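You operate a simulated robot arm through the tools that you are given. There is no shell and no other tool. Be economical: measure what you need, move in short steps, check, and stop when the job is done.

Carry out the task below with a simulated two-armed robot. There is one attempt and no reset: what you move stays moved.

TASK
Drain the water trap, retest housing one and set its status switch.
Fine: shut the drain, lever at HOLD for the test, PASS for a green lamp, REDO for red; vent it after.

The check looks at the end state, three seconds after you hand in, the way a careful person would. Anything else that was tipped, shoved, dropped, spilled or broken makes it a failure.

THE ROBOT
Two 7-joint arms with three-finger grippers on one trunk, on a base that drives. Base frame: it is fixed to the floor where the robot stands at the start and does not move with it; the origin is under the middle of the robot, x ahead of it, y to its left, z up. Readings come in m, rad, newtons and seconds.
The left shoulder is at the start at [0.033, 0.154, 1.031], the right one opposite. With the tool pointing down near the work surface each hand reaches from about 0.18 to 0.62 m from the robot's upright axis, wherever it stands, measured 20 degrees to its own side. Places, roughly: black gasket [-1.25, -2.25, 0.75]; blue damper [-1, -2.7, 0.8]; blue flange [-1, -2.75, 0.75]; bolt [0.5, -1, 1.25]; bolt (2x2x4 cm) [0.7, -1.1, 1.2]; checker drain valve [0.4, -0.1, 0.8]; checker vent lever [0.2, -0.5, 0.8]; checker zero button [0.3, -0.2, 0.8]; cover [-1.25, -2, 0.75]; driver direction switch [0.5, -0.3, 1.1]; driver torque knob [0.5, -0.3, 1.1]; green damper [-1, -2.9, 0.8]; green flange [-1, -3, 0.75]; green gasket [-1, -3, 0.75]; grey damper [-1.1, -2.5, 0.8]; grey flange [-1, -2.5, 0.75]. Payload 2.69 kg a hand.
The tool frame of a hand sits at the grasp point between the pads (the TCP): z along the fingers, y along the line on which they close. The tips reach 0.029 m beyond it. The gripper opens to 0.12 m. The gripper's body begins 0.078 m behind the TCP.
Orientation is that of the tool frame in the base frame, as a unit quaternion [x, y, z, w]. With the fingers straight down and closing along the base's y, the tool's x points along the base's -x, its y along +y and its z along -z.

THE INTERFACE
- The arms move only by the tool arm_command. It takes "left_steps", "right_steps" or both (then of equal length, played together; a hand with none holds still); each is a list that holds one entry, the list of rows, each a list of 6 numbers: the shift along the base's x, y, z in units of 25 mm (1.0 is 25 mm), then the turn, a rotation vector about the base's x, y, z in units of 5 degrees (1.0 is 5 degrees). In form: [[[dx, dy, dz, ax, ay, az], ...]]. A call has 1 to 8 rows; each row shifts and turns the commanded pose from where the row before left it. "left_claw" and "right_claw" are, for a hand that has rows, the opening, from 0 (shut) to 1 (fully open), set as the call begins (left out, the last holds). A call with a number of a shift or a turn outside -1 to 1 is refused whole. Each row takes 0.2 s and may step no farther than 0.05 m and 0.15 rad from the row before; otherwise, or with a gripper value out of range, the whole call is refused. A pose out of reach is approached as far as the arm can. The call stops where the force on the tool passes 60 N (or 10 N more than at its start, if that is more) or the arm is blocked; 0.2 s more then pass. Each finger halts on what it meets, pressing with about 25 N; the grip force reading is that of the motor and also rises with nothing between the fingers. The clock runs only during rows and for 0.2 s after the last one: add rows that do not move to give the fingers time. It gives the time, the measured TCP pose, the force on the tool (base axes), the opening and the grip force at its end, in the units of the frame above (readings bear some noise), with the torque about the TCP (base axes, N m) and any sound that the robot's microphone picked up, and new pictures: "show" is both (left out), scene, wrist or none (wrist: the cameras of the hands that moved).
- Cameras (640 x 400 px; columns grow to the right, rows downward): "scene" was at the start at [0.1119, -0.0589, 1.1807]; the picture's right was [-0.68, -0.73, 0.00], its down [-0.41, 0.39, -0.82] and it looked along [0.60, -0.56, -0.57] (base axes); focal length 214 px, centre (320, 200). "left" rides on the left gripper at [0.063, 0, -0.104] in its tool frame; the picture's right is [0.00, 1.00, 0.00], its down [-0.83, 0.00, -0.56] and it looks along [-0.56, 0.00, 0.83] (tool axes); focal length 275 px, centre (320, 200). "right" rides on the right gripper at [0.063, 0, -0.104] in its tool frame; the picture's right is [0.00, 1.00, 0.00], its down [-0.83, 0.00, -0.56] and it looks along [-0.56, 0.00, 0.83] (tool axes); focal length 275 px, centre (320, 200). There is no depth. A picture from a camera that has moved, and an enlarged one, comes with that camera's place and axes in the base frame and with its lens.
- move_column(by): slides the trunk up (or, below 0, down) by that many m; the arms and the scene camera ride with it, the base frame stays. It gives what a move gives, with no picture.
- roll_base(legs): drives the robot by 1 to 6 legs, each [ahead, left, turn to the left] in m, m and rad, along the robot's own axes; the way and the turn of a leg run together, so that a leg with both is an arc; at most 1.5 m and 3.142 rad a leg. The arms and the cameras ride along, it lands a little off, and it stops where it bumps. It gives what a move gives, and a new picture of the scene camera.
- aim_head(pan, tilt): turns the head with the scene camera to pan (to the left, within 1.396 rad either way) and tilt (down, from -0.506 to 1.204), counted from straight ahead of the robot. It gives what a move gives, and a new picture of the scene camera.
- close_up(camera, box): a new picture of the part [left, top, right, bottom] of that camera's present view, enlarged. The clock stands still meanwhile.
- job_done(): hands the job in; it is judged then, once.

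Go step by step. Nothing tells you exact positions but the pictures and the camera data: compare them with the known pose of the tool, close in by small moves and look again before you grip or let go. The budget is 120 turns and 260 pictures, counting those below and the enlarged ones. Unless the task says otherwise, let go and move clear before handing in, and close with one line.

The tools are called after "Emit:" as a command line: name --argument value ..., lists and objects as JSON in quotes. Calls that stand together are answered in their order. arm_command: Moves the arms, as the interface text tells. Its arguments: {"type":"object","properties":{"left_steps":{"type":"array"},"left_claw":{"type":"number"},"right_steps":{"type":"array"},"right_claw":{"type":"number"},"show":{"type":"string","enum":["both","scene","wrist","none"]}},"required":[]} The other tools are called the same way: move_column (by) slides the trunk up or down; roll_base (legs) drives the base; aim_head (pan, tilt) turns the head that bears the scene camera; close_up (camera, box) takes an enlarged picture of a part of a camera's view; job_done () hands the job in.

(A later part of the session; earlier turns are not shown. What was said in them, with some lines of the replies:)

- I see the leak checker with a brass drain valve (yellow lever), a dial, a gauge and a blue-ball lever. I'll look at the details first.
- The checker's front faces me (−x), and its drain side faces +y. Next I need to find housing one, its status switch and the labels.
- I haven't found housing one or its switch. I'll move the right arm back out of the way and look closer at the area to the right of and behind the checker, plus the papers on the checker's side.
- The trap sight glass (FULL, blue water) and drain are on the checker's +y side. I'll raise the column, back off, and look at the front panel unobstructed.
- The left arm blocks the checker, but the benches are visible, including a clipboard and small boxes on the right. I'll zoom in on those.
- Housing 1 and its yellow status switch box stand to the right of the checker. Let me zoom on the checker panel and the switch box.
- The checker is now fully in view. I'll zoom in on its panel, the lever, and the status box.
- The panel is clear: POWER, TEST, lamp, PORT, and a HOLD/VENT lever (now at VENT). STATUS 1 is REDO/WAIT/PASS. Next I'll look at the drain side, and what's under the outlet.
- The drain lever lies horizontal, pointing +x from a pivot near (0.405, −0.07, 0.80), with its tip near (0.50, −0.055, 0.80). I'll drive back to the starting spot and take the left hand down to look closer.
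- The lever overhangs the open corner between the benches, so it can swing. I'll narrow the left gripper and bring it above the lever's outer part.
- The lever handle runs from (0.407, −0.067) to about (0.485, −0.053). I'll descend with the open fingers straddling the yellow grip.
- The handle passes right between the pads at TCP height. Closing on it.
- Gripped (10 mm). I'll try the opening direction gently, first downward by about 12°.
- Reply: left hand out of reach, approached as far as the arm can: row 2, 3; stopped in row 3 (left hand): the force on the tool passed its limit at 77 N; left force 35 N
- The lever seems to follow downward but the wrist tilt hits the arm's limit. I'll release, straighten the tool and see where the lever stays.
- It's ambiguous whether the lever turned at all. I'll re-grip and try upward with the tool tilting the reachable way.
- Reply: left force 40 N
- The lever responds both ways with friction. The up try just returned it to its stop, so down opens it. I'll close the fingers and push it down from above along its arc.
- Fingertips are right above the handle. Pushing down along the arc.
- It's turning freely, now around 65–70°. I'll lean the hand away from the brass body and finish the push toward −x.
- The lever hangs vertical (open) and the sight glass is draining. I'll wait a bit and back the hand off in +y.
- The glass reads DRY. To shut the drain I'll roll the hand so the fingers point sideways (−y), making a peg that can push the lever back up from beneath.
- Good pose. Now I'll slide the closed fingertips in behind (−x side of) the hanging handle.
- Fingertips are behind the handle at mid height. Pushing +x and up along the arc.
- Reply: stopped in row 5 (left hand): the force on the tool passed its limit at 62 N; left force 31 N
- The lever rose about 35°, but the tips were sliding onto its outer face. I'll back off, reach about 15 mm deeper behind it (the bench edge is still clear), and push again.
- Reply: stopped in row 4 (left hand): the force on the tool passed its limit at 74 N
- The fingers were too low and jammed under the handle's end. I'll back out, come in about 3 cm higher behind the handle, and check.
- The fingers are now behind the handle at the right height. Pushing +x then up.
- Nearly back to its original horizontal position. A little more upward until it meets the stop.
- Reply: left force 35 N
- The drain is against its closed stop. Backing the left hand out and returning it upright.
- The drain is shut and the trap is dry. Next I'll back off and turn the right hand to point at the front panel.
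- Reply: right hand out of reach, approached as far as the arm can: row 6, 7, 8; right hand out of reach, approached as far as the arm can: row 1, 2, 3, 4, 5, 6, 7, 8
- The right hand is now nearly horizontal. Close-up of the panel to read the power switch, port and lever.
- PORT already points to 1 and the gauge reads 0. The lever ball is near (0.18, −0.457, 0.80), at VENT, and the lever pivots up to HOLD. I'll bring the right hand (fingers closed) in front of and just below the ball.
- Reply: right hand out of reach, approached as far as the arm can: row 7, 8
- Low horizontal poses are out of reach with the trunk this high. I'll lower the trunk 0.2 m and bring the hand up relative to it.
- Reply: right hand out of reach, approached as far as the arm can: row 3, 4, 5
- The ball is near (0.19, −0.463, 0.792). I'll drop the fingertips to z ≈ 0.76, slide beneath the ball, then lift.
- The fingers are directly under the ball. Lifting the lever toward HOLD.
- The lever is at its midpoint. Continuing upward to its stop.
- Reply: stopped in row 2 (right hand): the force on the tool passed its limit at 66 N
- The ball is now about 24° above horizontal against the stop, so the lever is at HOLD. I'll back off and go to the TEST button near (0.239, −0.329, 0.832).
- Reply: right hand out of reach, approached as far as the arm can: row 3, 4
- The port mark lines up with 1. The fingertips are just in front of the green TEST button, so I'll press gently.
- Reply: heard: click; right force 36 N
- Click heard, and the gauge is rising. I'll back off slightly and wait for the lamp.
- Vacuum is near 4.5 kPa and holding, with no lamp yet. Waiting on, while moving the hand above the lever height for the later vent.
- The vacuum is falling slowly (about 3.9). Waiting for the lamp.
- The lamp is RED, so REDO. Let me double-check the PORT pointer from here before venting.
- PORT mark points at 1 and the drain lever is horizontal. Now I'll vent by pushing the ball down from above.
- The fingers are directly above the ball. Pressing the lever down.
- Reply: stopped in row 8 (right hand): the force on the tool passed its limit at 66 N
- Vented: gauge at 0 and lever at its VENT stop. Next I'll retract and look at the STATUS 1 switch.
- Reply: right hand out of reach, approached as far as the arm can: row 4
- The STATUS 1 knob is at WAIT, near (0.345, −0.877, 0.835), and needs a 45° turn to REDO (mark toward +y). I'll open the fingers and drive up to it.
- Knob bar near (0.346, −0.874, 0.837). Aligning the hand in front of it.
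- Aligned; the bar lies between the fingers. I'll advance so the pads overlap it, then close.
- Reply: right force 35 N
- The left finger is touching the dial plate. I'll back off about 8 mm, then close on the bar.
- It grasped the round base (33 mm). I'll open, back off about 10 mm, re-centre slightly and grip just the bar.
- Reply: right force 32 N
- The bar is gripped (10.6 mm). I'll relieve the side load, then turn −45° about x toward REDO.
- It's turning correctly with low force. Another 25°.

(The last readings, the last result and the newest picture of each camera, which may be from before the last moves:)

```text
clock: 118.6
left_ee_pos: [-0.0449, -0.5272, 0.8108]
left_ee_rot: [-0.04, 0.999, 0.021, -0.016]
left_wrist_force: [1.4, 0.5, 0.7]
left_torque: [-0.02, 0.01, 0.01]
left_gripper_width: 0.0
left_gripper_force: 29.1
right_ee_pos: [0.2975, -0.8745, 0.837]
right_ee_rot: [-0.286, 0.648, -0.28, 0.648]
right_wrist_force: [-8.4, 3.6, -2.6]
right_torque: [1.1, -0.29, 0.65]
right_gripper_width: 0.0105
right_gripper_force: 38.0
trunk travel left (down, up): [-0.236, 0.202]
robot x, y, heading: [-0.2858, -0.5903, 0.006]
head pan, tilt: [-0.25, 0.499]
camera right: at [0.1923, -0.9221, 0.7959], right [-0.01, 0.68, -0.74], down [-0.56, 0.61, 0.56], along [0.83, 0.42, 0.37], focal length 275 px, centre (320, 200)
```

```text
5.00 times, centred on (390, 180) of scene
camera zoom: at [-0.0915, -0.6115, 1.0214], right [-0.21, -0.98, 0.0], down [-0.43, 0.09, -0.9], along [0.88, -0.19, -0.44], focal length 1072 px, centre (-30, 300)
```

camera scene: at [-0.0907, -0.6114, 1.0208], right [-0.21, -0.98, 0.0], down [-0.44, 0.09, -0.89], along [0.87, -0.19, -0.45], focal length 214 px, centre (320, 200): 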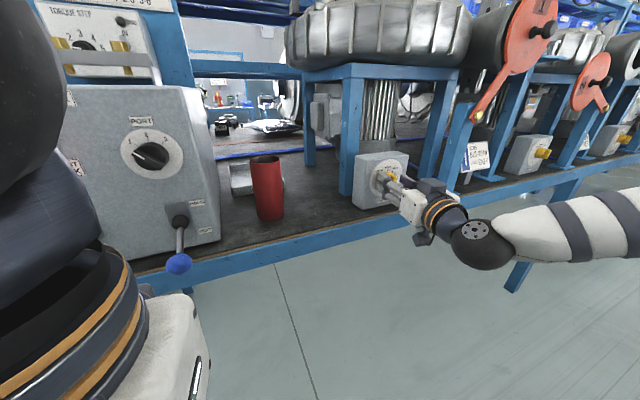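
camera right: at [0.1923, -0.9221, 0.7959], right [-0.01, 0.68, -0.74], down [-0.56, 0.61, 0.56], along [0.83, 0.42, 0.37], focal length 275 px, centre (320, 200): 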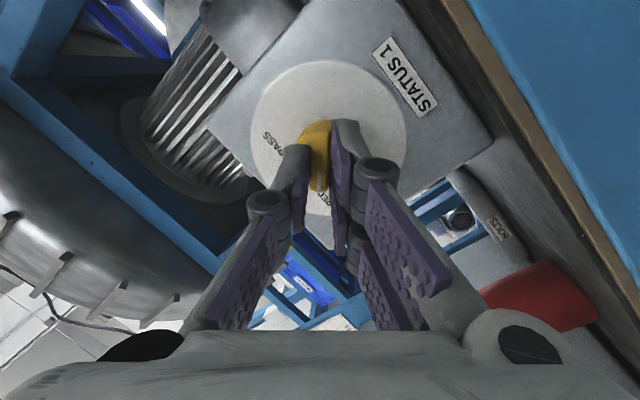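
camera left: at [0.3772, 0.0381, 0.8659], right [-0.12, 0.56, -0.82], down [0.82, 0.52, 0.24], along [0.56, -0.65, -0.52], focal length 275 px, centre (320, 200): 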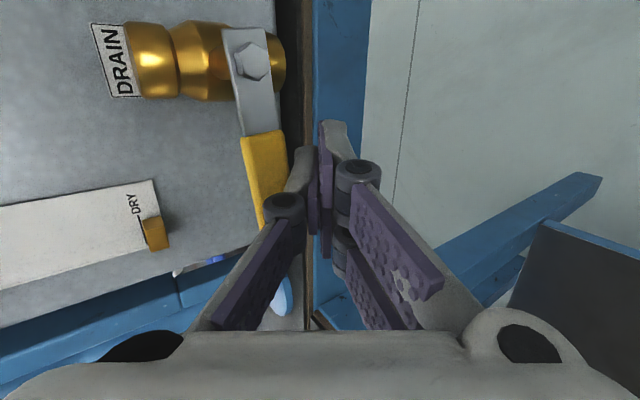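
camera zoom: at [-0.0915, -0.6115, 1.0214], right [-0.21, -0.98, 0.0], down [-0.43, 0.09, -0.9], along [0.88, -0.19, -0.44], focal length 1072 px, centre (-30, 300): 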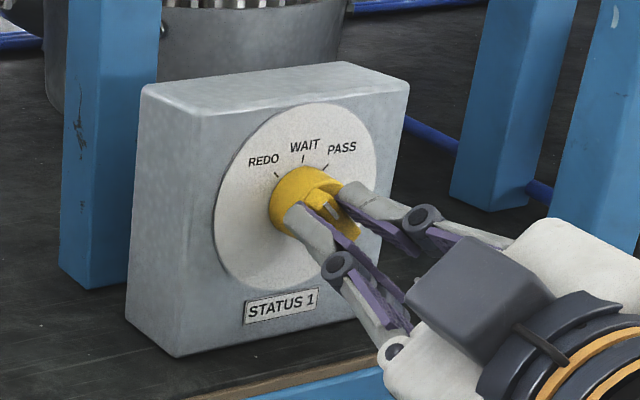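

The bar lies at REDO and resists further turning. Releasing and backing straight off.

Emit:
arm_command --right_steps '[[[0, 0, 0, 0, 0, 0], [0, 0, 0, 0, 0, 0], [-0.6, 0, 0, 0, 0, 0], [-1, 0, 0, 0, 0, 0], [-1, 0, 0, 0, 0, 0]]]' --right_claw 0.3 --show "none"

Emit:
roll_base --legs '[[-0.3, 0, 0]]'

Emit:
close_up --camera "scene" --box '[340, 110, 440, 190]'

Emit:
close_up --camera "scene" --box '[100, 80, 340, 230]'

```text
clock: 119.8
left_ee_pos: [-0.0441, -0.5273, 0.8119]
left_ee_rot: [-0.039, 0.999, 0.021, -0.017]
left_wrist_force: [0.3, -0.3, -0.9]
left_torque: [-0.01, 0.04, -0.01]
left_gripper_width: 0.0002
left_gripper_force: 28.7
right_ee_pos: [0.2323, -0.8743, 0.8363]
right_ee_rot: [-0.286, 0.647, -0.281, 0.649]
right_wrist_force: [0.2, 0.0, -0.3]
right_torque: [-0.04, 0.0, -0.03]
right_gripper_width: 0.0361
right_gripper_force: 0.0
trunk travel left (down, up): [-0.236, 0.202]
robot x, y, heading: [-0.2856, -0.5952, 0.005]
head pan, tilt: [-0.25, 0.499]
```

```text
clock: 121.9
left_ee_pos: [-0.3428, -0.5295, 0.813]
left_ee_rot: [-0.039, 0.999, 0.022, -0.017]
left_wrist_force: [-0.4, -0.3, -0.3]
left_torque: [-0.01, -0.04, 0.0]
left_gripper_width: 0.0
left_gripper_force: 28.8
right_ee_pos: [-0.0659, -0.8775, 0.8348]
right_ee_rot: [-0.284, 0.647, -0.282, 0.648]
right_wrist_force: [-0.6, -0.2, -0.5]
right_torque: [-0.02, -0.02, 0.02]
right_gripper_width: 0.0358
right_gripper_force: 0.0
trunk travel left (down, up): [-0.236, 0.202]
robot x, y, heading: [-0.5891, -0.5996, 0.003]
head pan, tilt: [-0.25, 0.499]
camera scene: at [-0.3896, -0.6137, 1.0214], right [-0.21, -0.98, 0.0], down [-0.43, 0.09, -0.9], along [0.88, -0.19, -0.44], focal length 214 px, centre (320, 200)
```

scene: 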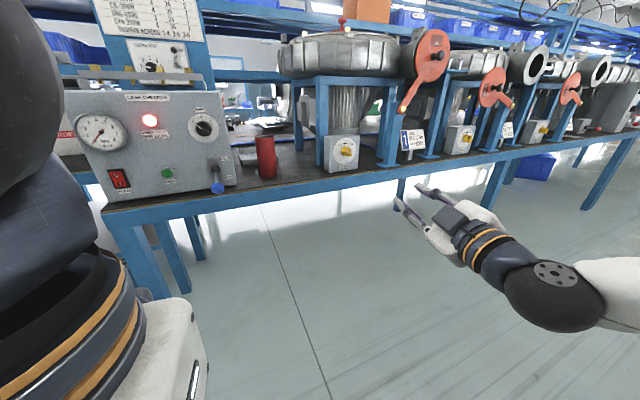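

```text
5.00 times, centred on (390, 150) of scene
camera zoom: at [-0.3896, -0.6137, 1.0214], right [-0.21, -0.98, 0.0], down [-0.43, 0.09, -0.9], along [0.88, -0.19, -0.44], focal length 1072 px, centre (-30, 450)
```

zoom: 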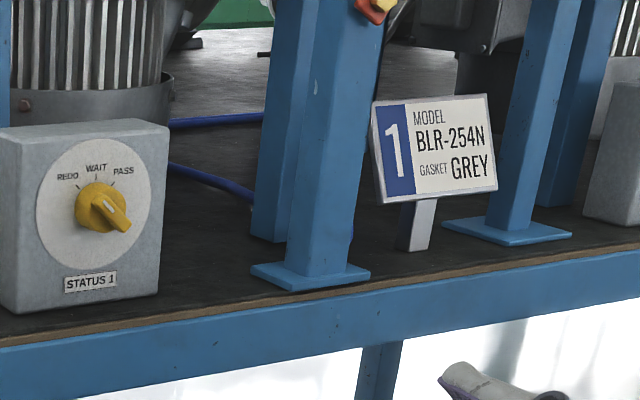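

```text
2.67 times, centred on (220, 155) of scene
camera zoom: at [-0.3896, -0.6137, 1.0214], right [-0.21, -0.98, 0.0], down [-0.43, 0.09, -0.9], along [0.88, -0.19, -0.44], focal length 572 px, centre (587, 320)
```

zoom: 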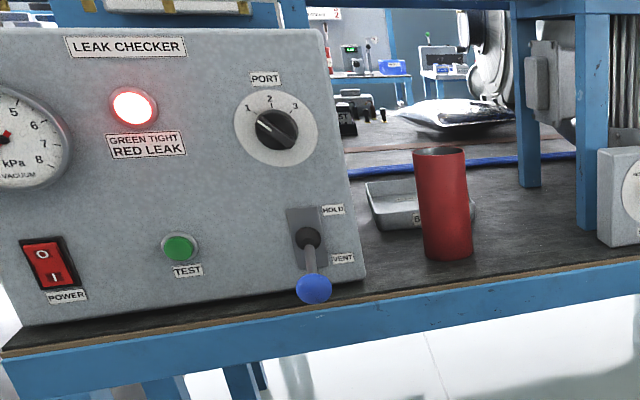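

The STATUS 1 pointer is at REDO, the lever is at VENT with the gauge at 0, the drain is shut, the trap is dry, and both hands are clear. Handing in.

Emit:
job_done

```text
The job is handed in.
```

The water trap is drained and its drain shut; housing one was retested on port 1 with the lever at HOLD, showed a red lamp (leak), so its status switch is at REDO and the checker is vented.
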